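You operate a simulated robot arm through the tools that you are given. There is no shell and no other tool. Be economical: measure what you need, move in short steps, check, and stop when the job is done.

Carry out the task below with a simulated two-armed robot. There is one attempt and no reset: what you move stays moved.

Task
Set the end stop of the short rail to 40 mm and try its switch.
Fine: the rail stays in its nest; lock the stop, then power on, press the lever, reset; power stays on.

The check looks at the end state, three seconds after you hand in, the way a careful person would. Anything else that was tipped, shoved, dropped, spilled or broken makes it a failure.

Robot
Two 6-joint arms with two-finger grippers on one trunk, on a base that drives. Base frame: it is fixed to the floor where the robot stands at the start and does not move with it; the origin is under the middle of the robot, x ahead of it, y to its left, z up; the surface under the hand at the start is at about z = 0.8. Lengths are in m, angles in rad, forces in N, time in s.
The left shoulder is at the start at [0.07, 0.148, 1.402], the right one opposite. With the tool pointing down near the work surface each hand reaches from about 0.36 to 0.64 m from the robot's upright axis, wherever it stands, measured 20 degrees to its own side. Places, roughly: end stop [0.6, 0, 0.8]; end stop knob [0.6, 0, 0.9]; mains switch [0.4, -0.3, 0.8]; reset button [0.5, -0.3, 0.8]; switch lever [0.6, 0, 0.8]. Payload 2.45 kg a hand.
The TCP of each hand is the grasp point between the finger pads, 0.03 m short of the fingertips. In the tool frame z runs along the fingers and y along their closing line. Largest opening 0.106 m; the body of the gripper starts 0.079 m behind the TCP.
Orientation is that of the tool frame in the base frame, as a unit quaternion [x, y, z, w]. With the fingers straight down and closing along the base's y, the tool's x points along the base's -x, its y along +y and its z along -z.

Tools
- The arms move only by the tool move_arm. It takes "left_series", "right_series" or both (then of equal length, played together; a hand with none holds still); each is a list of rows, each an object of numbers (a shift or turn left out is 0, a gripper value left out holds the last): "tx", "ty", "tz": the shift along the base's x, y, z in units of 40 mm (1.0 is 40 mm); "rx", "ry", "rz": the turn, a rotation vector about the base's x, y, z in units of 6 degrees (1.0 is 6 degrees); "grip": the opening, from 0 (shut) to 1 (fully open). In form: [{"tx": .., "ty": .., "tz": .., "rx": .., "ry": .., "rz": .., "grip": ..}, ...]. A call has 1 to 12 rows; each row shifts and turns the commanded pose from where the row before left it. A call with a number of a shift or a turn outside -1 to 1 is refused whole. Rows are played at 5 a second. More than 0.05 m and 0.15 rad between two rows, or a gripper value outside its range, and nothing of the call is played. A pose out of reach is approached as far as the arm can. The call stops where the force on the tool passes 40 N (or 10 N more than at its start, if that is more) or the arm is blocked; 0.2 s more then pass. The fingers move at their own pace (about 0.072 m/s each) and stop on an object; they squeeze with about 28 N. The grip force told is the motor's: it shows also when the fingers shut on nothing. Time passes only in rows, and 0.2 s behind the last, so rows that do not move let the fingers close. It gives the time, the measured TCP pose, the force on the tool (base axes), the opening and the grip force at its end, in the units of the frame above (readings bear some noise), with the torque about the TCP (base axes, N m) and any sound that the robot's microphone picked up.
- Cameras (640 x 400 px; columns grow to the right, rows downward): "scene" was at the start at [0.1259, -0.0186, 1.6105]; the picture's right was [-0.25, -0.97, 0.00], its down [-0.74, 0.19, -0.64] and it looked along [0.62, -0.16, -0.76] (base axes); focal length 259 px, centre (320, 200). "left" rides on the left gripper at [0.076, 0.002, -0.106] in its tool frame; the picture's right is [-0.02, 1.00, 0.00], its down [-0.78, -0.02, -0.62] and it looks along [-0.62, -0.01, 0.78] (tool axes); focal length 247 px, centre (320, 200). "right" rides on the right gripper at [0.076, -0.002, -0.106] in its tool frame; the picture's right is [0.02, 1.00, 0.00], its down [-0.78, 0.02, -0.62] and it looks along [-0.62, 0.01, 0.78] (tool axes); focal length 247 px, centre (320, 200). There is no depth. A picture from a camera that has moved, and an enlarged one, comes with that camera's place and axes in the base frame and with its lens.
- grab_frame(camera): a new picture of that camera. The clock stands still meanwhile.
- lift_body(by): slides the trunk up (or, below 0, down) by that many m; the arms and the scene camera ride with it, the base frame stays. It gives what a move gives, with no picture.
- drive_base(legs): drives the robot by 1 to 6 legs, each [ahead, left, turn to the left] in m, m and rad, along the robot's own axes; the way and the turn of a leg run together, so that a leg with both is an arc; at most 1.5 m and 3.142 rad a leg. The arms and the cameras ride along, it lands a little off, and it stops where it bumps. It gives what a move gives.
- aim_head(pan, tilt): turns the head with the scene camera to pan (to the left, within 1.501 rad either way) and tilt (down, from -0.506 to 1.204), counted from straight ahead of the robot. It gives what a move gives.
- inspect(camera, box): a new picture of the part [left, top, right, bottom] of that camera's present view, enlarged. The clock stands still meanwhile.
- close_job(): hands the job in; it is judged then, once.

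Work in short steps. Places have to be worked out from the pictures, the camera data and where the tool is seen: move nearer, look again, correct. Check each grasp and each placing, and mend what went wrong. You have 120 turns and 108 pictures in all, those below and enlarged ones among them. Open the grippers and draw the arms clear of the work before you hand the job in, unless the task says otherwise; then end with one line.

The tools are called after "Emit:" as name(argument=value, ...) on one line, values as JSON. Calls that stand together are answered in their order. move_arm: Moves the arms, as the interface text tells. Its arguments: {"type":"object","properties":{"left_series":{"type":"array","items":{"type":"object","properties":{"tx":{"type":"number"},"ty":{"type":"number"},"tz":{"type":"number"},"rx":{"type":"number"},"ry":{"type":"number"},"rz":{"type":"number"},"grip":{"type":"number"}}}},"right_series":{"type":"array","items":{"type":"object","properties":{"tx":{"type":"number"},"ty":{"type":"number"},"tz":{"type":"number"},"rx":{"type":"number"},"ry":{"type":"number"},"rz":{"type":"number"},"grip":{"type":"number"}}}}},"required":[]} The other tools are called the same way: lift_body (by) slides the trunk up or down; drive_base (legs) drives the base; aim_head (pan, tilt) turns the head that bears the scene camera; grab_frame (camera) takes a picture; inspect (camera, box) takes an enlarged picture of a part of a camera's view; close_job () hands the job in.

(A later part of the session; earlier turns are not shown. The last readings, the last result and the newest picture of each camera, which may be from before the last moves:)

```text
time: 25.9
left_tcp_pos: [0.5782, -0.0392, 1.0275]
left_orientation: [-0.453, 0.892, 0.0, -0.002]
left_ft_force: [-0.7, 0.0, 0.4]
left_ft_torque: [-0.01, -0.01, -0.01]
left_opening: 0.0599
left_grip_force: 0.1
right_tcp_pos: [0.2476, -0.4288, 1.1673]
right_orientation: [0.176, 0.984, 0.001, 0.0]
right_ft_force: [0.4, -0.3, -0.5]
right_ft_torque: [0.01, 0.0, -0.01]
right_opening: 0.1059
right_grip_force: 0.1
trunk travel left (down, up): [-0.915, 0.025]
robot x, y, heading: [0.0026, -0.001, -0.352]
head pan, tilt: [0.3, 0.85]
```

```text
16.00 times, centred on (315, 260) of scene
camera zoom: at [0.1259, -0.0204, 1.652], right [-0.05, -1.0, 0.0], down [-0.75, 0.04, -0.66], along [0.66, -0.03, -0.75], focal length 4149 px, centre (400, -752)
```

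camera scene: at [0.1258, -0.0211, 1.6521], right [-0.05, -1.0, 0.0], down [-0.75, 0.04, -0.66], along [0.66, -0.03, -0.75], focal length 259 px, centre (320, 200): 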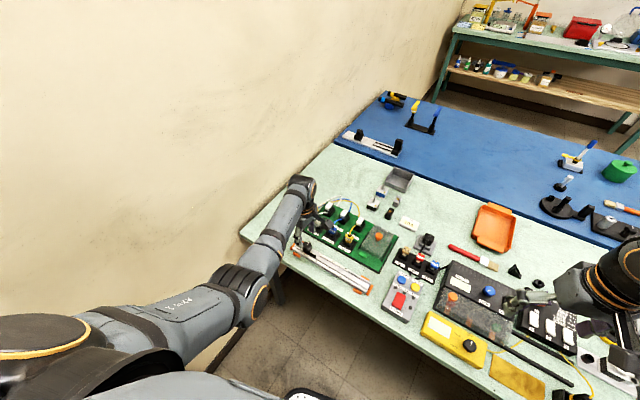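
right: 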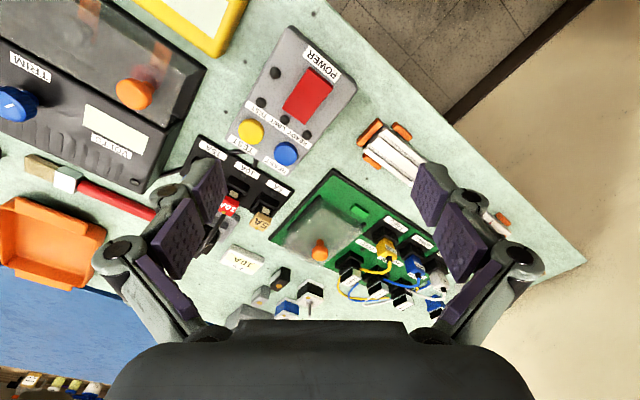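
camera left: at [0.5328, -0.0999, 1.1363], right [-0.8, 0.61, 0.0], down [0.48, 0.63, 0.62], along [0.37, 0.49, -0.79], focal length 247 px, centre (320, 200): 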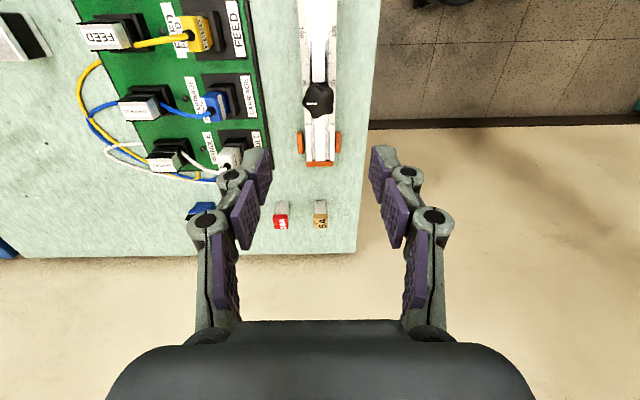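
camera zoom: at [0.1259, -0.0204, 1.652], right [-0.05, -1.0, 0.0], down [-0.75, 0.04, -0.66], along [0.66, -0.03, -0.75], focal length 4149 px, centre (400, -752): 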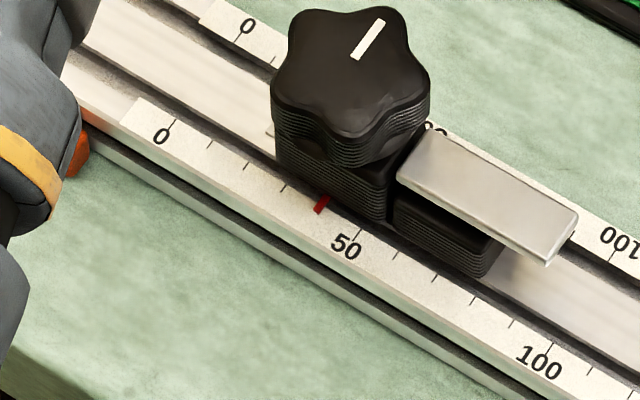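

Clean reading: about 39.1 mm. I regrasp the knob better centred, loosen it again, and will correct by about +0.9 mm.

Emit:
move_arm(left_series=[{"tx": 0.022, "ty": 0.03, "tz": -1}, {"tz": -1}, {"tz": -1}, {"tz": -0.5}, {"grip": 0.3}, {"grip": 0.15}, {}, {}])

Emit:
move_arm(left_series=[{"rz": 1}, {"rz": 1}, {"rz": 1}, {"rz": 1}, {"rz": 1}, {"rz": 1}, {"rz": 1}, {}])

Emit:
inspect(camera="left", box=[285, 105, 349, 145])

Emit:
inspect(camera="scene", box=[307, 254, 323, 264])

```text
time: 27.7
left_tcp_pos: [0.5789, -0.0362, 0.8878]
left_orientation: [-0.454, 0.891, -0.001, -0.003]
left_ft_force: [1.3, 0.4, -0.5]
left_ft_torque: [0.03, -0.08, -0.03]
left_opening: 0.0315
left_grip_force: 28.2
right_tcp_pos: [0.2487, -0.429, 1.1662]
right_orientation: [0.175, 0.985, 0.0, 0.001]
right_ft_force: [-0.1, -0.1, 0.4]
right_ft_torque: [0.0, -0.01, -0.01]
right_opening: 0.1059
right_grip_force: 0.1
trunk travel left (down, up): [-0.915, 0.025]
robot x, y, heading: [-0.0011, -0.0052, -0.356]
head pan, tilt: [0.3, 0.85]
```

```text
time: 29.5
left_tcp_pos: [0.5816, -0.0371, 0.8875]
left_orientation: [0.743, -0.67, 0.003, 0.001]
left_ft_force: [8.7, -5.8, 3.2]
left_ft_torque: [-0.51, -0.29, -0.01]
left_opening: 0.0314
left_grip_force: 27.9
right_tcp_pos: [0.2475, -0.4297, 1.1667]
right_orientation: [0.175, 0.985, 0.0, 0.001]
right_ft_force: [0.2, 0.2, -0.5]
right_ft_torque: [-0.04, -0.02, 0.02]
right_opening: 0.106
right_grip_force: 0.0
trunk travel left (down, up): [-0.915, 0.025]
robot x, y, heading: [-0.0027, 0.0007, -0.354]
head pan, tilt: [0.3, 0.85]
```

```text
10.00 times, centred on (317, 125) of left
camera zoom: at [0.5879, -0.1135, 0.9951], right [-1.0, -0.08, 0.0], down [-0.07, 0.78, 0.62], along [-0.05, 0.61, -0.79], focal length 2470 px, centre (350, 950)
```

zoom: 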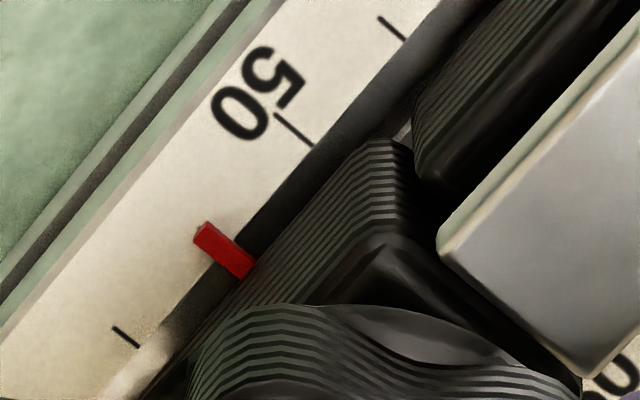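

```text
16.00 times, centred on (315, 259) of scene
camera zoom: at [0.1274, -0.0217, 1.652], right [-0.05, -1.0, 0.0], down [-0.75, 0.04, -0.66], along [0.66, -0.03, -0.75], focal length 4149 px, centre (400, -744)
```

zoom: 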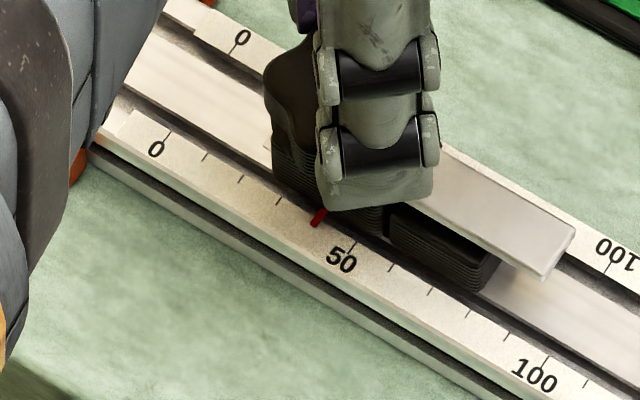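

Loosened, it now reads about 39.8; turning back tends to pull it back ~0.7 mm, so I advance 0.9 mm, lock by turning back, and read.

Emit:
move_arm(left_series=[{"tx": -0.0132, "ty": -0.0182}, {}, {"rz": -1}, {"rz": -1}, {"rz": -1}, {"rz": -1}, {"rz": -1}, {"rz": -1}, {"rz": -1}, {}])

Emit:
inspect(camera="left", box=[290, 115, 322, 155])

```text
time: 31.7
left_tcp_pos: [0.5785, -0.0364, 0.888]
left_orientation: [-0.452, 0.892, 0.001, -0.003]
left_ft_force: [1.9, -3.5, 8.0]
left_ft_torque: [0.28, -0.36, -0.01]
left_opening: 0.0316
left_grip_force: 27.9
right_tcp_pos: [0.2463, -0.4293, 1.1674]
right_orientation: [0.176, 0.984, 0.001, 0.002]
right_ft_force: [-0.3, 0.1, -0.5]
right_ft_torque: [-0.01, 0.01, 0.0]
right_opening: 0.1062
right_grip_force: 0.0
trunk travel left (down, up): [-0.915, 0.025]
robot x, y, heading: [0.0013, 0.0008, -0.353]
head pan, tilt: [0.3, 0.85]
```

```text
10.00 times, centred on (306, 135) of left
camera zoom: at [0.5332, -0.0981, 0.995], right [-0.79, 0.61, 0.0], down [0.48, 0.62, 0.62], along [0.37, 0.49, -0.79], focal length 2470 px, centre (460, 850)
```

zoom: 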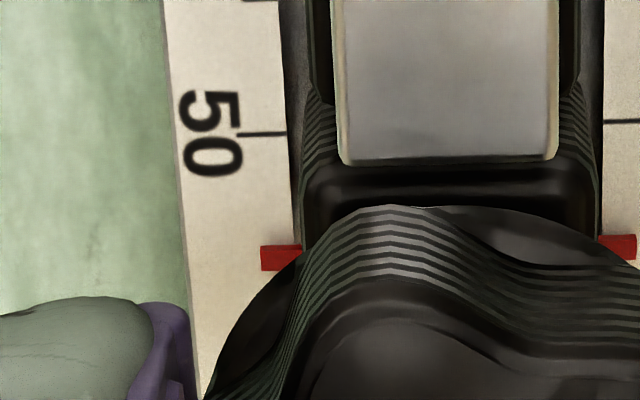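

Both pointers now read 40.2 mm. I turn a bit further clockwise to make sure it is tight, watching torque.

Emit:
move_arm(left_series=[{"rz": -1}, {"rz": -1}, {}])

Emit:
inspect(camera="left", box=[270, 100, 366, 160])

```text
time: 32.5
left_tcp_pos: [0.5793, -0.036, 0.8867]
left_orientation: [-0.358, 0.934, 0.0, -0.004]
left_ft_force: [1.8, -0.7, 1.0]
left_ft_torque: [-0.04, -0.05, 0.48]
left_opening: 0.0323
left_grip_force: 27.7
right_tcp_pos: [0.2489, -0.4298, 1.1677]
right_orientation: [0.176, 0.984, 0.0, 0.001]
right_ft_force: [0.0, 0.6, 0.1]
right_ft_torque: [-0.01, -0.01, 0.0]
right_opening: 0.106
right_grip_force: 0.2
trunk travel left (down, up): [-0.915, 0.025]
robot x, y, heading: [-0.0, 0.0031, -0.349]
head pan, tilt: [0.3, 0.85]
```

```text
6.67 times, centred on (318, 130) of left
camera zoom: at [0.5226, -0.0866, 0.9943], right [-0.65, 0.76, 0.0], down [0.6, 0.51, 0.62], along [0.47, 0.4, -0.79], focal length 1646 px, centre (333, 667)
```

zoom: 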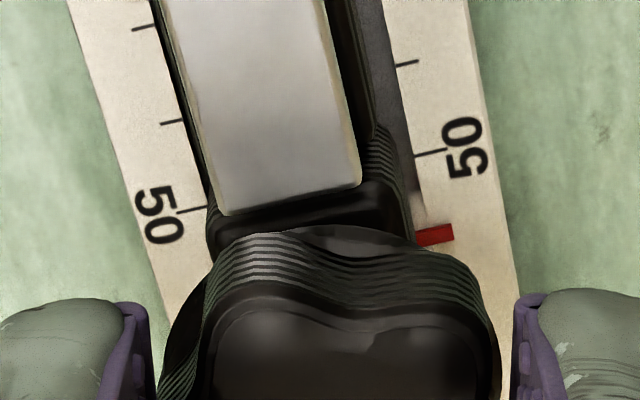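

Torque rose to 0.48 N·m, so the knob is tight at its end. I release and raise the left hand, then check the stop.

Emit:
move_arm(left_series=[{"grip": 0.57}, {}, {"tz": 1}, {"tz": 1, "rz": 1}, {"tz": 0.7, "rz": 1}, {}])

Emit:
inspect(camera="scene", box=[307, 254, 323, 264])

Emit:
aim_head(pan=-0.1, tilt=0.9)

Emit:
grab_frame(camera="scene")

```text
time: 33.9
left_tcp_pos: [0.5805, -0.0382, 0.9938]
left_orientation: [-0.453, 0.891, 0.0, -0.002]
left_ft_force: [0.9, 0.6, 0.2]
left_ft_torque: [0.01, 0.01, 0.02]
left_opening: 0.0603
left_grip_force: 0.1
right_tcp_pos: [0.2491, -0.4281, 1.1671]
right_orientation: [0.176, 0.984, 0.001, 0.002]
right_ft_force: [0.7, -0.8, -0.2]
right_ft_torque: [-0.02, 0.03, -0.02]
right_opening: 0.1061
right_grip_force: 0.0
trunk travel left (down, up): [-0.915, 0.025]
robot x, y, heading: [-0.0018, 0.0023, -0.353]
head pan, tilt: [0.3, 0.85]
```

```text
16.00 times, centred on (315, 259) of scene
camera zoom: at [0.1263, -0.0205, 1.652], right [-0.05, -1.0, 0.0], down [-0.75, 0.04, -0.66], along [0.66, -0.03, -0.75], focal length 4149 px, centre (400, -744)
```

zoom: 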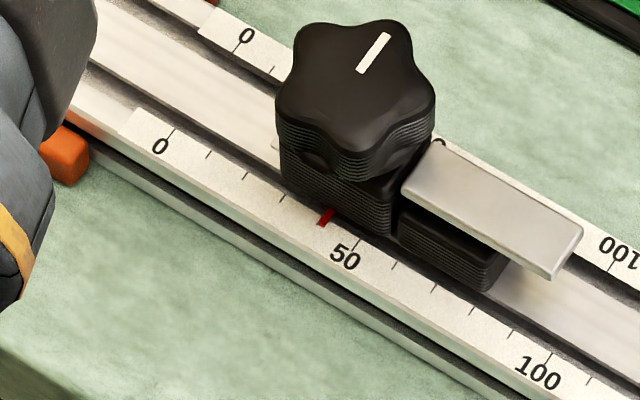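

```text
time: 34.8
left_tcp_pos: [0.5802, -0.0366, 0.9939]
left_orientation: [-0.453, 0.891, 0.0, -0.003]
left_ft_force: [-0.2, -0.2, -0.4]
left_ft_torque: [-0.03, 0.02, 0.02]
left_opening: 0.0604
left_grip_force: 0.2
right_tcp_pos: [0.2484, -0.4286, 1.1658]
right_orientation: [0.175, 0.985, 0.001, 0.001]
right_ft_force: [0.4, 0.5, 0.1]
right_ft_torque: [0.04, 0.02, 0.02]
right_opening: 0.106
right_grip_force: 0.1
trunk travel left (down, up): [-0.915, 0.025]
robot x, y, heading: [0.0028, 0.0008, -0.35]
head pan, tilt: [-0.099, 0.901]
```

```text
66 pictures are left
camera scene: at [0.116, -0.0493, 1.6482], right [-0.44, -0.9, 0.0], down [-0.71, 0.34, -0.62], along [0.56, -0.27, -0.78], focal length 259 px, centre (320, 200)
```

scene: 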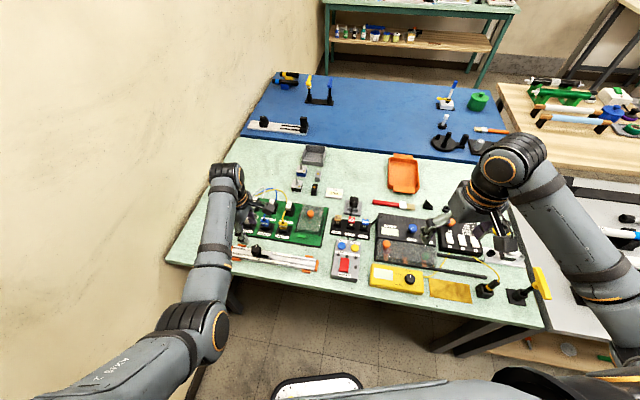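

The readings give 40.2–40.8. For a parallax-free reading I put the left camera square beside the pointer (hand at yaw 0, above).

Emit:
move_arm(left_series=[{"tx": 0.1, "ty": 0.103, "tz": 0.1, "rz": -1}, {"tx": 0.1, "ty": 0.103, "tz": 0.1, "rz": -1}, {"tx": 0.1, "ty": 0.103, "tz": 0.1, "rz": -1}, {"tx": 0.1, "ty": 0.103, "tz": 0.1, "rz": -1}, {"tx": 0.1, "ty": 0.103, "tz": 0.1, "rz": -1}, {"tx": 0.1, "ty": 0.103, "tz": 0.1, "rz": -1}, {"tx": 0.1, "ty": 0.103, "tz": 0.1, "rz": -1}, {"tx": 0.1, "ty": 0.103, "tz": 0.1, "rz": -1}, {"tx": 0.1, "ty": 0.103, "tz": 0.1, "rz": -1}, {}])

Emit:
inspect(camera="left", box=[260, 20, 356, 80])

```text
time: 37.0
left_tcp_pos: [0.616, 0.0005, 1.0306]
left_orientation: [0.002, 1.0, 0.0, -0.005]
left_ft_force: [0.7, -0.1, -0.4]
left_ft_torque: [-0.01, 0.02, -0.01]
left_opening: 0.0603
left_grip_force: 0.1
right_tcp_pos: [0.2489, -0.4294, 1.1681]
right_orientation: [0.176, 0.984, 0.001, 0.0]
right_ft_force: [0.6, 0.5, -0.5]
right_ft_torque: [0.0, -0.02, 0.0]
right_opening: 0.1062
right_grip_force: 0.0
trunk travel left (down, up): [-0.915, 0.025]
robot x, y, heading: [0.0032, -0.0024, -0.352]
head pan, tilt: [-0.099, 0.901]
```

```text
6.67 times, centred on (308, 50) of left
camera zoom: at [0.54, 0.0007, 1.1381], right [0.02, 1.0, 0.0], down [0.79, -0.02, 0.62], along [0.62, -0.01, -0.79], focal length 1646 px, centre (400, 1200)
```

zoom: 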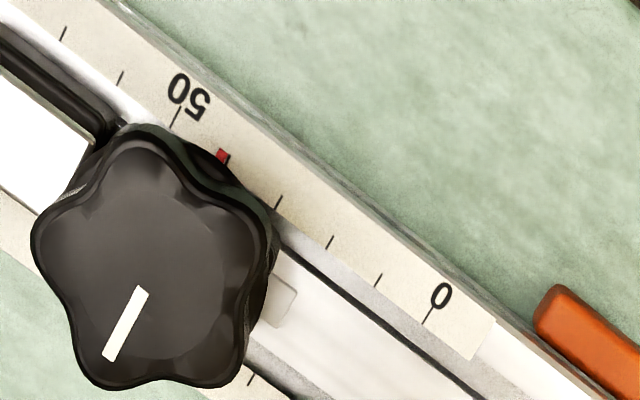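

Emit:
inspect(camera="left", box=[280, 34, 312, 54])

```text
16.00 times, centred on (296, 44) of left
camera zoom: at [0.54, 0.0007, 1.1381], right [0.02, 1.0, 0.0], down [0.79, -0.02, 0.62], along [0.62, -0.01, -0.79], focal length 3952 px, centre (704, 2696)
```

zoom: 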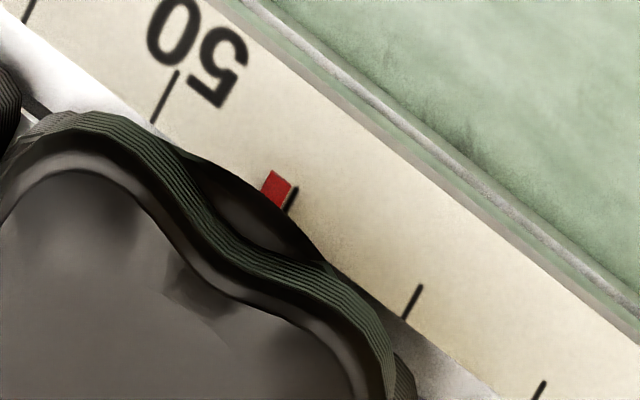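

A parallax-free view shows the 40 tick on the rail-zero side of the red pointer: the pointer stands ~2 mm above the scale, and the true reading is about 41.2 mm. I go back, regrasp, and correct by −1.2 mm.

Emit:
move_arm(left_series=[{"tx": -0.104, "ty": -0.1025, "tz": -0.2, "rz": 1}, {"tx": -0.104, "ty": -0.1025, "tz": -0.2, "rz": 1}, {"tx": -0.104, "ty": -0.1025, "tz": -0.2, "rz": 1}, {"tx": -0.104, "ty": -0.1025, "tz": -0.2, "rz": 1}, {"tx": -0.104, "ty": -0.1025, "tz": -0.2, "rz": 1}, {"tx": -0.104, "ty": -0.1025, "tz": -0.2, "rz": 1}, {"tx": -0.104, "ty": -0.1025, "tz": -0.2, "rz": 1}, {"tx": -0.104, "ty": -0.1025, "tz": -0.2, "rz": 1}, {"tx": -0.104, "ty": -0.1025, "tz": -0.2, "rz": 1}, {}])

Emit:
move_arm(left_series=[{"tz": -0.6}, {"tz": -0.6}, {"tz": -0.565}, {}, {"grip": 0.3}, {"grip": 0.15}, {}, {}])

Emit:
inspect(camera="left", box=[290, 115, 322, 155])

```text
time: 39.2
left_tcp_pos: [0.577, -0.0361, 0.96]
left_orientation: [-0.454, 0.891, -0.001, -0.003]
left_ft_force: [0.8, -0.2, -0.5]
left_ft_torque: [0.03, 0.01, -0.02]
left_opening: 0.0607
left_grip_force: 0.0
right_tcp_pos: [0.2479, -0.4303, 1.1678]
right_orientation: [0.175, 0.984, 0.0, 0.001]
right_ft_force: [0.1, 0.2, -0.6]
right_ft_torque: [0.01, 0.02, -0.02]
right_opening: 0.1059
right_grip_force: 0.1
trunk travel left (down, up): [-0.915, 0.025]
robot x, y, heading: [0.0017, 0.0002, -0.35]
head pan, tilt: [-0.099, 0.901]
```

```text
time: 41.0
left_tcp_pos: [0.5778, -0.0359, 0.8889]
left_orientation: [-0.453, 0.892, -0.001, -0.003]
left_ft_force: [5.1, -2.4, 5.7]
left_ft_torque: [-0.15, -0.11, 0.01]
left_opening: 0.0315
left_grip_force: 28.1
right_tcp_pos: [0.2485, -0.4296, 1.1673]
right_orientation: [0.176, 0.984, 0.001, 0.0]
right_ft_force: [0.4, -0.3, -1.6]
right_ft_torque: [-0.02, -0.01, 0.05]
right_opening: 0.1059
right_grip_force: 0.0
trunk travel left (down, up): [-0.915, 0.025]
robot x, y, heading: [0.001, 0.0015, -0.351]
head pan, tilt: [-0.099, 0.901]
```

```text
10.00 times, centred on (306, 135) of left
camera zoom: at [0.5315, -0.0971, 0.9974], right [-0.8, 0.61, 0.0], down [0.48, 0.63, 0.62], along [0.37, 0.49, -0.79], focal length 2470 px, centre (460, 850)
```

zoom: 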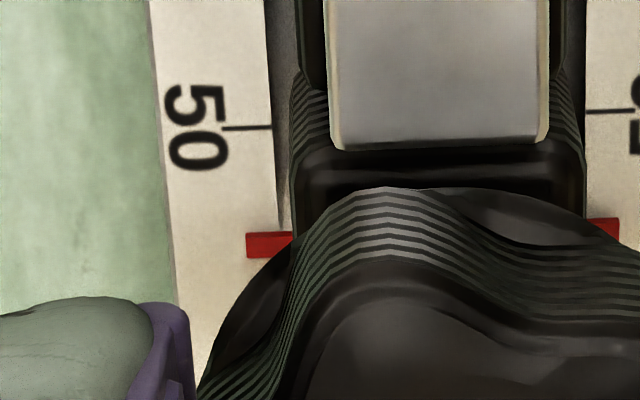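

Now the same view shows +0.75 apparent, corresponding to 41.3 true; my target in this view is −0.55 apparent. I loosen, shift back 1.3 mm, and relock.

Emit:
move_arm(left_series=[{"rz": 1}, {"rz": 1}, {"rz": 1}, {"rz": 1}, {"rz": 1}, {"rz": 1}, {"rz": 1}, {"tx": 0.019, "ty": 0.0263}, {}])

Emit:
move_arm(left_series=[{"rz": -1}, {"rz": -1}, {"rz": -1}, {"rz": -1}, {"rz": -1}, {"rz": -1}, {"rz": -1}, {}])

Emit:
inspect(camera="left", box=[290, 115, 322, 155])

```text
time: 43.0
left_tcp_pos: [0.5787, -0.0368, 0.8888]
left_orientation: [0.743, -0.669, 0.002, 0.001]
left_ft_force: [10.3, -7.9, 10.1]
left_ft_torque: [-0.65, -0.33, -0.02]
left_opening: 0.0313
left_grip_force: 28.6
right_tcp_pos: [0.2478, -0.4301, 1.1664]
right_orientation: [0.176, 0.984, 0.002, 0.001]
right_ft_force: [-0.2, -1.0, 0.3]
right_ft_torque: [-0.01, 0.0, -0.02]
right_opening: 0.1063
right_grip_force: 0.0
trunk travel left (down, up): [-0.915, 0.025]
robot x, y, heading: [0.0003, 0.0015, -0.351]
head pan, tilt: [-0.099, 0.901]
```

```text
time: 44.8
left_tcp_pos: [0.5788, -0.0355, 0.8881]
left_orientation: [-0.453, 0.892, 0.0, -0.003]
left_ft_force: [2.1, -1.8, 8.9]
left_ft_torque: [0.36, -0.27, 0.03]
left_opening: 0.0315
left_grip_force: 28.4
right_tcp_pos: [0.248, -0.4297, 1.1683]
right_orientation: [0.175, 0.985, 0.001, 0.002]
right_ft_force: [0.2, 0.0, 0.1]
right_ft_torque: [0.01, 0.0, 0.0]
right_opening: 0.1058
right_grip_force: 0.0
trunk travel left (down, up): [-0.915, 0.025]
robot x, y, heading: [0.0017, 0.0021, -0.355]
head pan, tilt: [-0.099, 0.901]
```

```text
10.00 times, centred on (306, 135) of left
camera zoom: at [0.5324, -0.097, 0.9959], right [-0.79, 0.61, 0.0], down [0.48, 0.62, 0.62], along [0.37, 0.49, -0.79], focal length 2470 px, centre (460, 850)
```

zoom: 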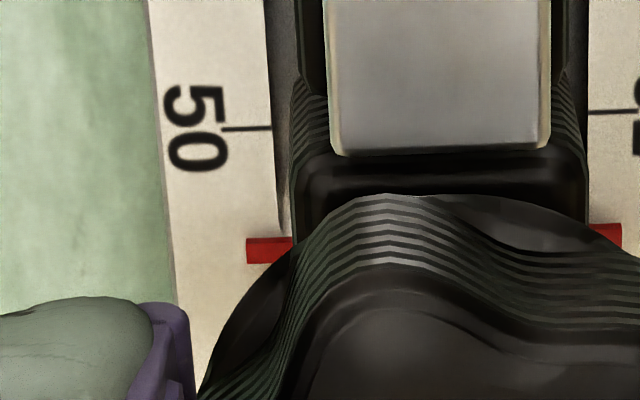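

Reading moved only −0.45 (backlash on reversal); it is now about 40.85 true. I repeat with another −0.85 mm in the same direction.

Emit:
move_arm(left_series=[{"rz": 1}, {"rz": 1}, {"rz": 1}, {"rz": 1}, {"rz": 1}, {"rz": 1}, {"rz": 1}, {"tx": 0.0125, "ty": 0.0172}, {}])

Emit:
move_arm(left_series=[{"rz": -1}, {"rz": -1}, {"rz": -1}, {"rz": -1}, {"rz": -1}, {"rz": -1}, {"rz": -1}, {}])

Emit:
inspect(camera="left", box=[290, 115, 322, 155])

```text
time: 46.8
left_tcp_pos: [0.5796, -0.036, 0.8892]
left_orientation: [0.743, -0.67, 0.001, 0.002]
left_ft_force: [8.6, -7.4, 1.6]
left_ft_torque: [-0.66, -0.33, -0.05]
left_opening: 0.0314
left_grip_force: 27.6
right_tcp_pos: [0.2492, -0.43, 1.1672]
right_orientation: [0.175, 0.985, 0.001, 0.001]
right_ft_force: [0.1, 0.8, -0.1]
right_ft_torque: [0.01, -0.03, -0.02]
right_opening: 0.1061
right_grip_force: 0.0
trunk travel left (down, up): [-0.915, 0.025]
robot x, y, heading: [0.0015, -0.0054, -0.354]
head pan, tilt: [-0.099, 0.901]
```

```text
time: 48.6
left_tcp_pos: [0.5786, -0.0351, 0.8888]
left_orientation: [-0.453, 0.892, 0.0, -0.004]
left_ft_force: [-0.2, 0.9, -0.1]
left_ft_torque: [0.41, -0.17, 0.02]
left_opening: 0.0315
left_grip_force: 28.0
right_tcp_pos: [0.2482, -0.4281, 1.1682]
right_orientation: [0.175, 0.985, 0.001, 0.001]
right_ft_force: [0.7, -0.1, -0.4]
right_ft_torque: [-0.01, 0.01, 0.05]
right_opening: 0.106
right_grip_force: 0.1
trunk travel left (down, up): [-0.915, 0.025]
robot x, y, heading: [0.0007, -0.0013, -0.353]
head pan, tilt: [-0.099, 0.901]
```

```text
10.00 times, centred on (306, 135) of left
camera zoom: at [0.5329, -0.0961, 0.9961], right [-0.79, 0.61, 0.0], down [0.48, 0.62, 0.62], along [0.37, 0.49, -0.79], focal length 2470 px, centre (460, 850)
```

zoom: 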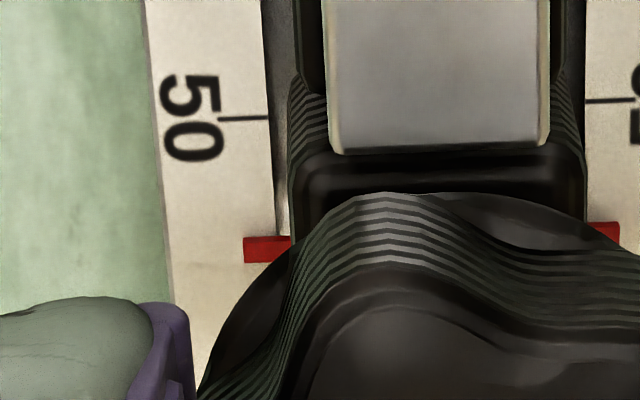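

Now about 40.2 true. I tighten 12° further, release, and make the parallax-free check again.

Emit:
move_arm(left_series=[{"rz": -1}, {"rz": -1}, {}])

Emit:
move_arm(left_series=[{"grip": 0.57}, {}, {"tz": 1}, {"tz": 1, "rz": -0.5}, {"tz": 0.7, "rz": -0.5}, {"tx": 0.155, "ty": 0.15, "tz": 0.14, "rz": -1}, {"tx": 0.155, "ty": 0.15, "tz": 0.14, "rz": -1}, {"tx": 0.155, "ty": 0.15, "tz": 0.14, "rz": -1}, {"tx": 0.155, "ty": 0.15, "tz": 0.14, "rz": -1}, {"tx": 0.155, "ty": 0.15, "tz": 0.14, "rz": -1}, {"tx": 0.155, "ty": 0.15, "tz": 0.14, "rz": -1}, {}])

Emit:
inspect(camera="left", box=[280, 34, 312, 54])

```text
time: 49.4
left_tcp_pos: [0.5791, -0.0356, 0.8884]
left_orientation: [-0.358, 0.934, -0.001, -0.003]
left_ft_force: [2.9, -1.8, -0.1]
left_ft_torque: [-0.08, -0.1, 0.48]
left_opening: 0.0324
left_grip_force: 27.9
right_tcp_pos: [0.2482, -0.4291, 1.1674]
right_orientation: [0.175, 0.984, 0.001, 0.0]
right_ft_force: [0.5, 0.8, -0.5]
right_ft_torque: [-0.02, 0.01, -0.02]
right_opening: 0.1058
right_grip_force: 0.1
trunk travel left (down, up): [-0.915, 0.025]
robot x, y, heading: [-0.0016, 0.0027, -0.355]
head pan, tilt: [-0.099, 0.901]
```

```text
time: 52.0
left_tcp_pos: [0.617, 0.0018, 1.0313]
left_orientation: [0.002, 1.0, 0.002, -0.003]
left_ft_force: [0.1, -0.3, -0.3]
left_ft_torque: [0.02, 0.0, -0.02]
left_opening: 0.0605
left_grip_force: 0.0
right_tcp_pos: [0.2484, -0.429, 1.1681]
right_orientation: [0.175, 0.985, 0.001, 0.0]
right_ft_force: [0.2, 0.5, -0.1]
right_ft_torque: [0.03, 0.0, 0.0]
right_opening: 0.1061
right_grip_force: 0.1
trunk travel left (down, up): [-0.915, 0.025]
robot x, y, heading: [-0.003, -0.0015, -0.351]
head pan, tilt: [-0.099, 0.901]
```

```text
16.00 times, centred on (296, 44) of left
camera zoom: at [0.5409, 0.0023, 1.1381], right [0.02, 1.0, 0.0], down [0.79, -0.02, 0.62], along [0.62, -0.01, -0.79], focal length 3952 px, centre (704, 2696)
```

zoom: 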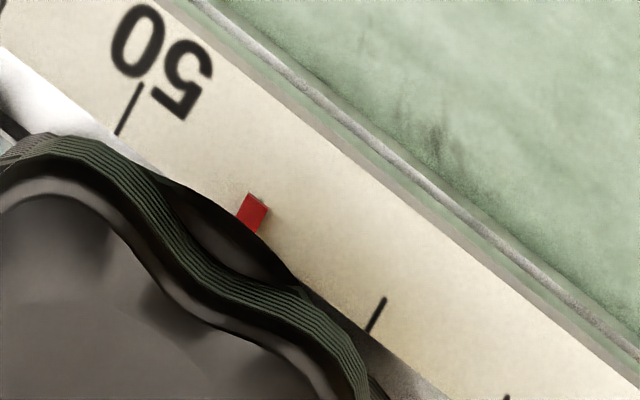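

The stop now reads 40.2 mm, locked with 0.48 N·m. Next the switch box: I zoom on it from the scene camera.

Emit:
inspect(camera="scene", box=[322, 233, 370, 283])

Emit:
move_arm(left_series=[{}, {}, {}, {}], right_series=[{"tx": 0.8, "ty": 0.5, "tz": -0.6, "grip": 0}, {"tx": 0.8, "ty": 0.5, "tz": -0.8}, {"tx": 0.8, "ty": 0.5, "tz": -0.8}, {"tx": 0.8, "ty": 0.5, "tz": -0.8}])

Emit:
grab_frame(camera="right")

```text
8.00 times, centred on (346, 258) of scene
camera zoom: at [0.116, -0.0495, 1.6481], right [-0.44, -0.9, 0.0], down [-0.71, 0.34, -0.62], along [0.56, -0.27, -0.78], focal length 2074 px, centre (112, -264)
```

zoom: 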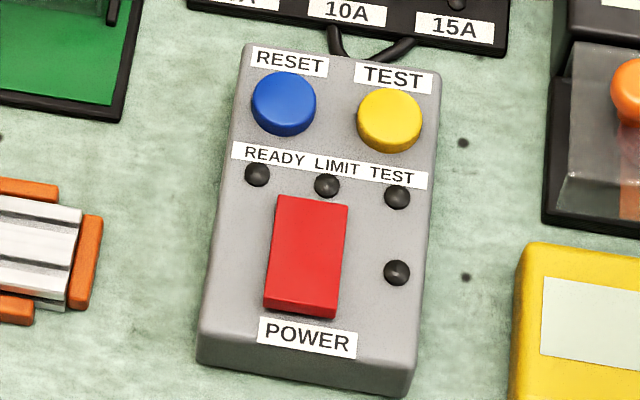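

```text
time: 53.0
left_tcp_pos: [0.6184, 0.0034, 1.0289]
left_orientation: [0.001, 1.0, 0.0, -0.003]
left_ft_force: [0.2, 1.5, 0.7]
left_ft_torque: [-0.02, -0.02, -0.02]
left_opening: 0.0603
left_grip_force: 0.0
right_tcp_pos: [0.3364, -0.3787, 1.0282]
right_orientation: [0.175, 0.985, 0.0, 0.0]
right_ft_force: [1.0, 0.7, 0.5]
right_ft_torque: [0.0, 0.01, -0.06]
right_opening: 0.0002
right_grip_force: 26.9
right hand out of reach, approached as far as the arm can: row 1, 2
trunk travel left (down, up): [-0.915, 0.025]
robot x, y, heading: [0.0012, 0.0024, -0.35]
head pan, tilt: [-0.099, 0.901]
```

```text
58 pictures are left
camera right: at [0.2631, -0.3539, 1.1346], right [0.32, 0.95, 0.0], down [0.74, -0.25, 0.62], along [0.59, -0.2, -0.78], focal length 247 px, centre (320, 200)
```

right: 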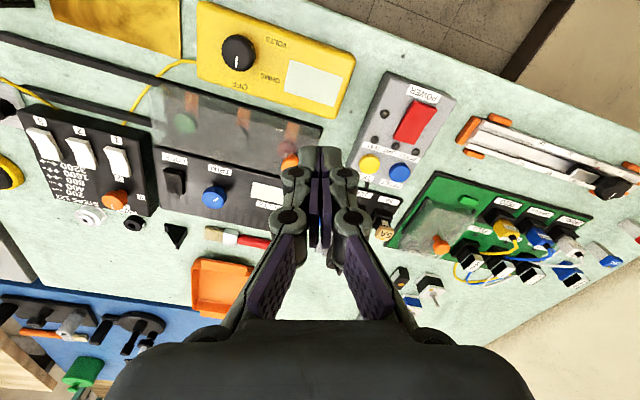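

Emit:
inspect(camera="right", box=[350, 70, 462, 190])

Emit:
inspect(camera="left", box=[0, 0, 160, 100])

```text
3.33 times, centred on (406, 130) of right
camera zoom: at [0.2631, -0.3539, 1.1346], right [0.32, 0.95, 0.0], down [0.74, -0.25, 0.62], along [0.59, -0.2, -0.78], focal length 823 px, centre (33, 433)
```

zoom: 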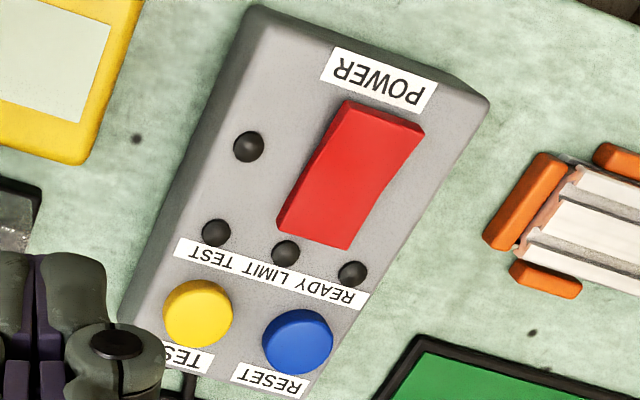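

```text
4.00 times, centred on (80, 50) of left
camera zoom: at [0.5427, 0.0037, 1.1371], right [0.02, 1.0, 0.0], down [0.79, -0.02, 0.62], along [0.62, -0.01, -0.79], focal length 988 px, centre (1280, 800)
```

zoom: 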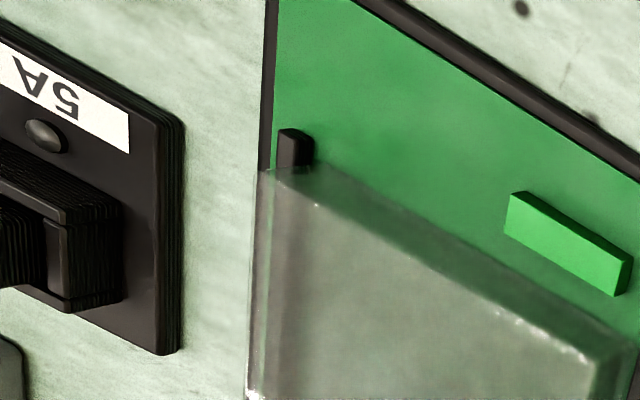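

The rocker's end next to the POWER label is raised, at about (0.396,-0.272,0.846). I bring the closed right fingers above it.

Emit:
move_arm(right_series=[{"tx": 0.375, "ty": 0.67, "tz": -0.5}, {"tx": 0.375, "ty": 0.67, "tz": -0.6}, {"tx": 0.375, "ty": 0.67, "tz": -0.65}, {"tx": 0.375, "ty": 0.67, "tz": -0.65}, {}])

Emit:
grab_frame(camera="right")

Emit:
inspect(camera="scene", box=[310, 230, 390, 280])

```text
time: 54.4
left_tcp_pos: [0.6157, 0.0021, 1.0297]
left_orientation: [0.0, 1.0, 0.001, -0.003]
left_ft_force: [-0.7, -0.3, 0.9]
left_ft_torque: [0.01, 0.02, -0.02]
left_opening: 0.0605
left_grip_force: 0.1
right_tcp_pos: [0.3729, -0.3078, 0.9218]
right_orientation: [0.179, 0.983, -0.03, -0.011]
right_ft_force: [-0.4, -0.2, 0.1]
right_ft_torque: [0.0, -0.01, -0.01]
right_opening: 0.0
right_grip_force: 27.5
trunk travel left (down, up): [-0.915, 0.025]
robot x, y, heading: [-0.0009, 0.0003, -0.352]
head pan, tilt: [-0.099, 0.901]
stopped in row 5 (right hand): the arm was blocked; the commanded pose is now the measured one
```

```text
55 pictures are left
camera right: at [0.3037, -0.2758, 1.028], right [0.33, 0.94, -0.06], down [0.76, -0.23, 0.61], along [0.56, -0.25, -0.79], focal length 247 px, centre (320, 200)
```

right: 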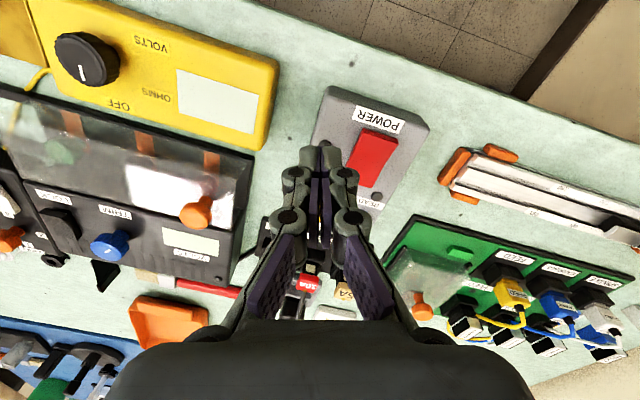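

```text
8.00 times, centred on (350, 255) of scene
camera zoom: at [0.1159, -0.0492, 1.6482], right [-0.44, -0.9, 0.0], down [-0.71, 0.34, -0.62], along [0.56, -0.27, -0.78], focal length 2074 px, centre (80, -240)
```

zoom: 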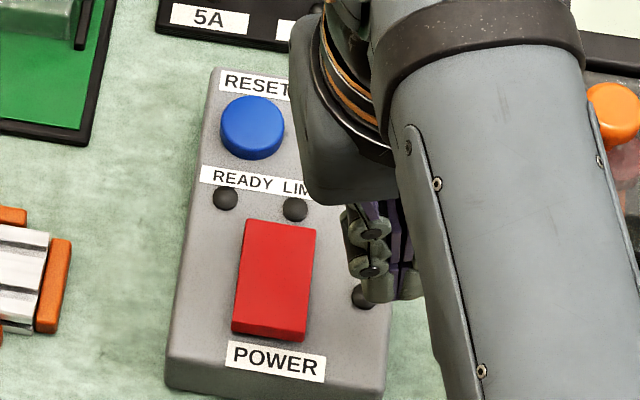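

The right arm stopped early with a slight tilt and no contact force. I lift a little, straighten the hand, and move the remaining (0.023, 0.036) m.

Emit:
move_arm(right_series=[{"tz": 0.4, "rx": 0.53, "ry": -0.31, "rz": 0.08}, {}, {"tx": 0.29, "ty": 0.45}, {"tx": 0.29, "ty": 0.45}, {}])

Emit:
grab_frame(camera="scene")

```text
time: 55.8
left_tcp_pos: [0.6167, 0.0036, 1.0315]
left_orientation: [0.001, 1.0, 0.001, -0.004]
left_ft_force: [0.8, -0.3, 0.1]
left_ft_torque: [-0.02, -0.01, -0.02]
left_opening: 0.0604
left_grip_force: 0.1
right_tcp_pos: [0.3726, -0.3115, 0.924]
right_orientation: [0.18, 0.983, -0.037, -0.014]
right_ft_force: [-0.3, 0.7, -0.5]
right_ft_torque: [0.02, -0.01, 0.01]
right_opening: 0.0003
right_grip_force: 27.8
trunk travel left (down, up): [-0.915, 0.025]
robot x, y, heading: [0.002, 0.0014, -0.349]
head pan, tilt: [-0.099, 0.901]
stopped in row 5 (right hand): the arm was blocked; the commanded pose is now the measured one
```

```text
53 pictures are left
camera scene: at [0.1162, -0.0489, 1.6481], right [-0.44, -0.9, 0.0], down [-0.71, 0.34, -0.62], along [0.56, -0.27, -0.78], focal length 259 px, centre (320, 200)
```

scene: 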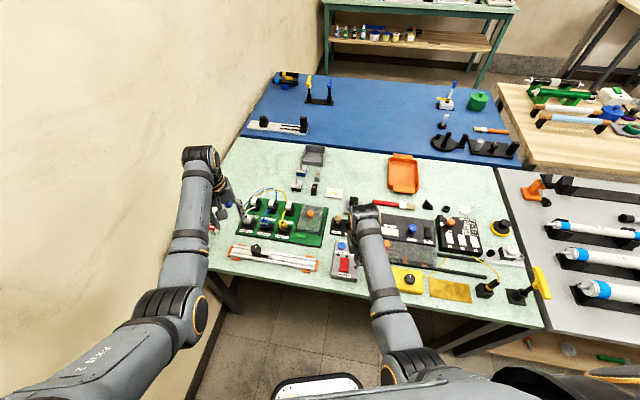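

The right arm is folding against the robot's own body. I'll give it more room: shift the left hand inward, raise the right, and turn the base 0.2 rad back to the left so the box lies further to the right arm's side.

Emit:
move_arm(left_series=[{"tx": -0.3, "ty": -0.7}, {"tx": -0.3, "ty": -0.7}, {"tx": -0.3, "ty": -0.7}], right_series=[{"tx": -0.2, "ty": -0.6, "tz": 0.5}, {"tx": -0.2, "ty": -0.6, "tz": 0.5}, {"rx": 0.6, "ry": -0.35}])

Emit:
drive_base(legs=[[0, 0, 0.2]])

```text
time: 56.6
left_tcp_pos: [0.5803, -0.0838, 1.031]
left_orientation: [0.0, 1.0, 0.003, -0.002]
left_ft_force: [-0.5, 0.2, 0.9]
left_ft_torque: [0.01, -0.03, -0.01]
left_opening: 0.0605
left_grip_force: 0.1
right_tcp_pos: [0.3575, -0.357, 0.9646]
right_orientation: [0.181, 0.984, -0.001, -0.001]
right_ft_force: [-0.6, 0.8, -0.6]
right_ft_torque: [-0.01, 0.02, 0.02]
right_opening: 0.0
right_grip_force: 28.0
trunk travel left (down, up): [-0.915, 0.025]
robot x, y, heading: [-0.0028, 0.0018, -0.357]
head pan, tilt: [-0.099, 0.901]
```

```text
time: 57.7
left_tcp_pos: [0.5848, 0.0317, 1.0304]
left_orientation: [-0.098, 0.995, 0.001, -0.003]
left_ft_force: [1.1, -0.9, -0.4]
left_ft_torque: [-0.01, -0.02, -0.02]
left_opening: 0.0603
left_grip_force: 0.0
right_tcp_pos: [0.4206, -0.2806, 0.9625]
right_orientation: [0.081, 0.997, -0.001, -0.001]
right_ft_force: [0.8, -0.3, 0.1]
right_ft_torque: [0.01, 0.0, -0.03]
right_opening: 0.0
right_grip_force: 28.2
trunk travel left (down, up): [-0.915, 0.025]
robot x, y, heading: [-0.0006, 0.0011, -0.153]
head pan, tilt: [-0.099, 0.901]
```

Now the right hand is almost over the rocker. I shift to (0.396,-0.272) and lower to tip ≈0.875.

Emit:
move_arm(right_series=[{"tx": -0.3, "ty": 0.1, "tz": -0.4}, {"tx": -0.31, "ty": 0.11, "tz": -0.5}, {"tz": -0.5}, {}])

Emit:
grab_frame(camera="right")

Emit:
grab_frame(camera="scene")

```text
time: 58.7
left_tcp_pos: [0.5845, 0.0323, 1.0311]
left_orientation: [-0.098, 0.995, 0.0, -0.002]
left_ft_force: [-0.3, -0.4, -0.2]
left_ft_torque: [-0.02, -0.04, 0.01]
left_opening: 0.0601
left_grip_force: 0.0
right_tcp_pos: [0.3958, -0.2729, 0.9079]
right_orientation: [0.082, 0.997, -0.001, -0.001]
right_ft_force: [-0.5, 0.9, -0.4]
right_ft_torque: [-0.03, -0.01, 0.0]
right_opening: 0.0
right_grip_force: 28.0
trunk travel left (down, up): [-0.915, 0.025]
robot x, y, heading: [-0.0005, -0.002, -0.159]
head pan, tilt: [-0.099, 0.901]
```

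```text
52 pictures are left
camera right: at [0.3207, -0.2611, 1.0135], right [0.14, 0.99, 0.0], down [0.78, -0.11, 0.62], along [0.61, -0.09, -0.78], focal length 247 px, centre (320, 200)
```

right: 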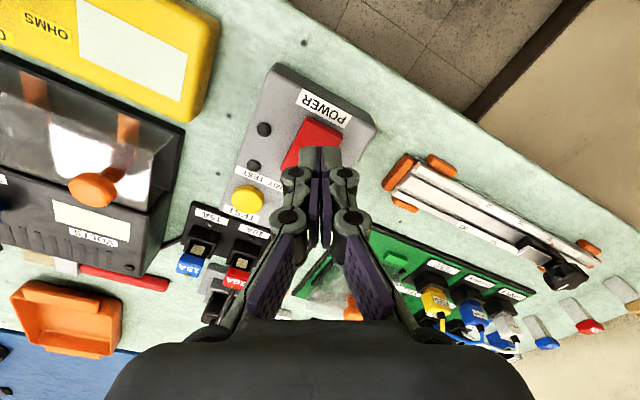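

```text
51 pictures are left
camera scene: at [0.1236, -0.0262, 1.6481], right [-0.25, -0.97, 0.0], down [-0.76, 0.2, -0.62], along [0.6, -0.16, -0.78], focal length 259 px, centre (320, 200)
```

scene: 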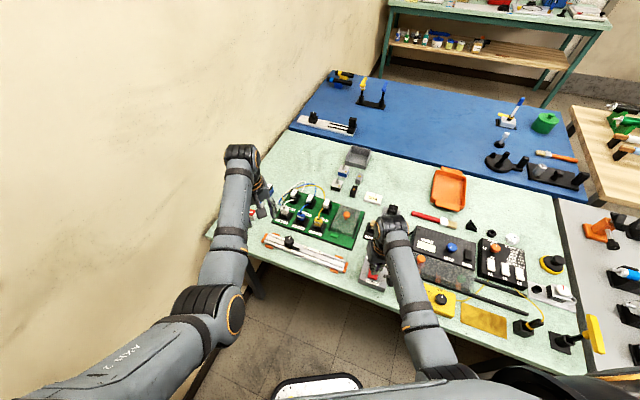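

The tip is about 16 mm in from the rocker's raised end; I shift 5 mm toward that end and press down in small steps.

Emit:
move_arm(right_series=[{"tx": -0.1, "ty": 0.075}, {"tz": -0.3}, {"tz": -0.3}, {"tz": -0.15}, {"tz": -0.1}, {}])

Emit:
inspect(camera="right", box=[220, 50, 412, 170])

```text
time: 60.1
left_tcp_pos: [0.586, 0.033, 1.031]
left_orientation: [-0.097, 0.995, 0.0, -0.003]
left_ft_force: [-0.2, -0.1, -0.2]
left_ft_torque: [-0.03, 0.0, -0.01]
left_opening: 0.0607
left_grip_force: 0.3
right_tcp_pos: [0.3923, -0.2685, 0.875]
right_orientation: [0.081, 0.997, -0.001, -0.002]
right_ft_force: [-0.3, 1.0, 1.1]
right_ft_torque: [0.03, 0.01, -0.01]
right_opening: 0.0001
right_grip_force: 29.2
trunk travel left (down, up): [-0.915, 0.025]
robot x, y, heading: [0.0013, -0.0008, -0.152]
head pan, tilt: [-0.099, 0.901]
```

```text
3.33 times, centred on (316, 110) of right
camera zoom: at [0.3181, -0.2581, 0.9804], right [0.14, 0.99, 0.0], down [0.78, -0.11, 0.62], along [0.61, -0.09, -0.78], focal length 823 px, centre (333, 500)
```

zoom: 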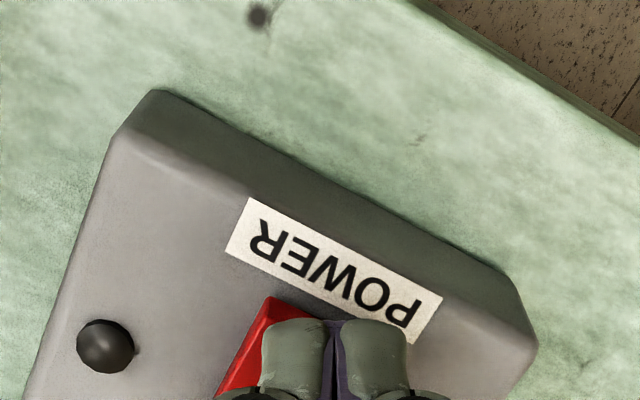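

The fingertip is over the raised end and just about touching. I press further down in small steps.

Emit:
move_arm(right_series=[{"tz": -0.07}, {"tz": -0.07}, {"tz": -0.06}, {"tz": -0.06}, {}])

Emit:
inspect(camera="right", box=[220, 50, 412, 170])

```text
time: 61.1
left_tcp_pos: [0.5811, 0.0338, 1.0333]
left_orientation: [-0.098, 0.995, -0.001, -0.001]
left_ft_force: [-0.1, 0.1, -0.7]
left_ft_torque: [0.03, 0.02, -0.01]
left_opening: 0.0605
left_grip_force: 0.1
right_tcp_pos: [0.3921, -0.2693, 0.8702]
right_orientation: [0.082, 0.997, -0.004, 0.003]
right_ft_force: [-14.5, 3.7, 28.8]
right_ft_torque: [-0.13, 0.14, -0.06]
right_opening: 0.0
right_grip_force: 28.3
trunk travel left (down, up): [-0.915, 0.025]
robot x, y, heading: [0.0027, -0.0004, -0.156]
head pan, tilt: [-0.099, 0.901]
stopped in row 4 (right hand): the force on the tool passed its limit at 43 N (the readings are from after the stop); the commanded pose is now the measured one
```

```text
3.33 times, centred on (316, 110) of right
camera zoom: at [0.3164, -0.2571, 0.976], right [0.14, 0.99, -0.01], down [0.77, -0.11, 0.63], along [0.62, -0.1, -0.78], focal length 823 px, centre (333, 500)
```

zoom: 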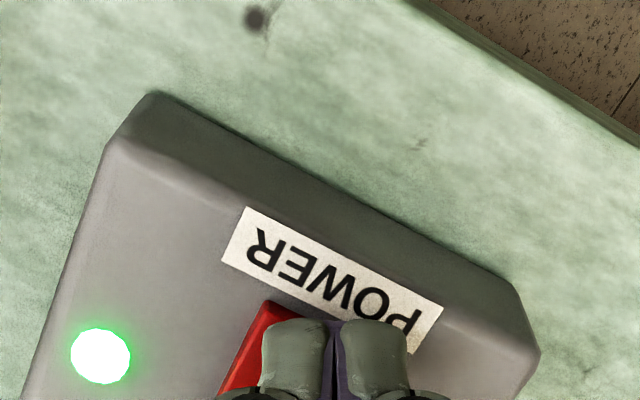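

The power lamp lit green. I raise the right hand clear and look at the box.

Emit:
move_arm(right_series=[{"tz": 0.3}, {"tz": 0.6}, {"tz": 0.6}, {"ty": -0.5, "tz": 0.6}, {"ty": -0.8}, {}])

Emit:
grab_frame(camera="right")

Emit:
inspect(camera="scene", box=[250, 220, 410, 320])

```text
time: 62.5
left_tcp_pos: [0.5846, 0.0327, 1.0307]
left_orientation: [-0.098, 0.995, 0.001, -0.003]
left_ft_force: [0.4, 0.4, -0.3]
left_ft_torque: [-0.02, 0.0, 0.0]
left_opening: 0.0603
left_grip_force: 0.1
right_tcp_pos: [0.3947, -0.3225, 0.9509]
right_orientation: [0.082, 0.997, -0.003, 0.003]
right_ft_force: [-0.2, -1.3, 0.1]
right_ft_torque: [-0.01, -0.02, -0.02]
right_opening: 0.0001
right_grip_force: 29.3
trunk travel left (down, up): [-0.915, 0.025]
robot x, y, heading: [-0.0029, -0.0005, -0.152]
head pan, tilt: [-0.099, 0.901]
```

```text
48 pictures are left
camera right: at [0.3199, -0.3105, 1.0562], right [0.14, 0.99, -0.01], down [0.77, -0.11, 0.63], along [0.62, -0.09, -0.78], focal length 247 px, centre (320, 200)
```

right: 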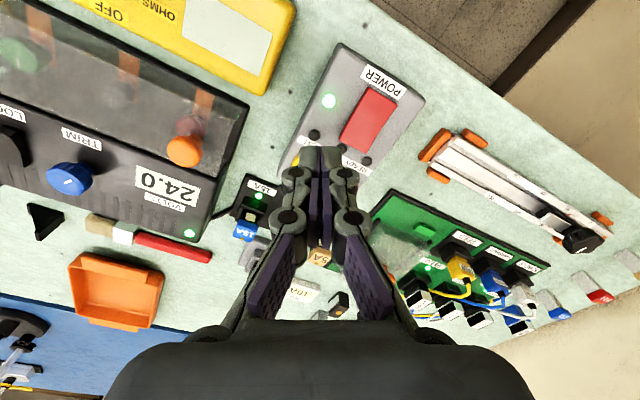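

```text
4.00 times, centred on (330, 270) of scene
camera zoom: at [0.1234, -0.0247, 1.6482], right [-0.25, -0.97, 0.0], down [-0.76, 0.2, -0.62], along [0.6, -0.16, -0.78], focal length 1037 px, centre (280, -80)
```

zoom: 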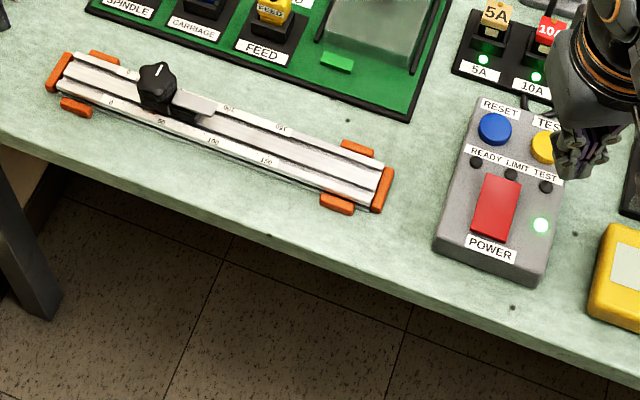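

Power is on (24.0 V, green lamps). Now I close the left fingers and bring them above the lever's free end, about (0.556,-0.072).

Emit:
move_arm(left_series=[{"grip": 0, "tx": -0.18, "ty": -0.65, "tz": -0.3}, {"tx": -0.18, "ty": -0.65, "tz": -0.5}, {"tx": -0.18, "ty": -0.65, "tz": -0.5}, {"tx": -0.18, "ty": -0.65, "tz": -0.5}, {}])

Emit:
grab_frame(camera="left")

Emit:
inspect(camera="scene", box=[260, 215, 340, 265])

```text
time: 63.9
left_tcp_pos: [0.5726, -0.0207, 0.9514]
left_orientation: [-0.121, 0.992, 0.03, 0.006]
left_ft_force: [-1.1, 0.4, 0.1]
left_ft_torque: [-0.02, 0.02, -0.01]
left_opening: 0.0
left_grip_force: 28.5
right_tcp_pos: [0.3968, -0.3217, 0.9497]
right_orientation: [0.081, 0.997, -0.002, 0.003]
right_ft_force: [0.0, 0.7, 0.3]
right_ft_torque: [-0.01, -0.02, 0.03]
right_opening: 0.0002
right_grip_force: 28.7
trunk travel left (down, up): [-0.915, 0.025]
robot x, y, heading: [0.0002, 0.0029, -0.154]
head pan, tilt: [-0.099, 0.901]
stopped in row 5 (left hand): the arm was blocked; the commanded pose is now the measured one
```

```text
46 pictures are left
camera left: at [0.4976, -0.0446, 1.0559], right [-0.22, 0.97, 0.06], down [0.76, 0.13, 0.63], along [0.61, 0.18, -0.77], focal length 247 px, centre (320, 200)
```

left: 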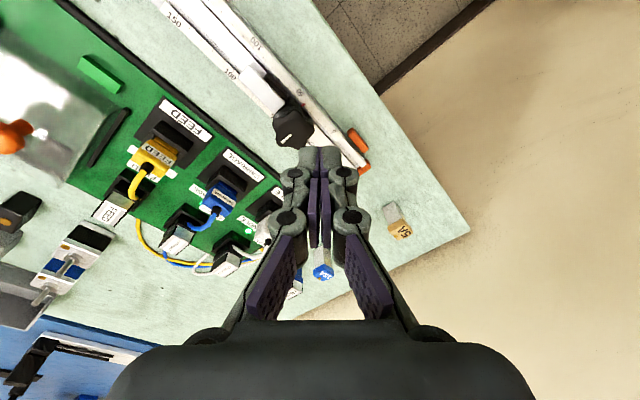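

```text
8.00 times, centred on (300, 240) of scene
camera zoom: at [0.1237, -0.025, 1.6482], right [-0.25, -0.97, 0.0], down [-0.76, 0.2, -0.62], along [0.6, -0.16, -0.78], focal length 2074 px, centre (480, -120)
```

zoom: 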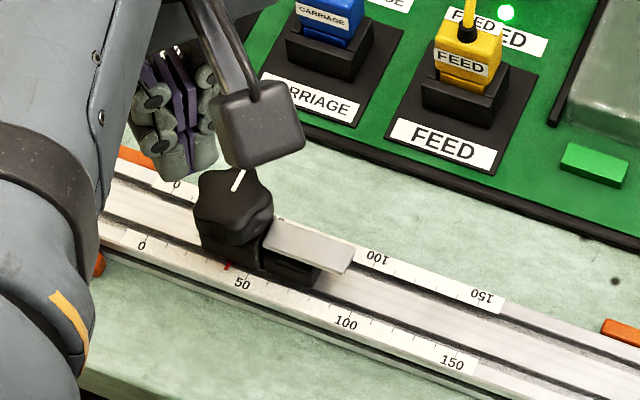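

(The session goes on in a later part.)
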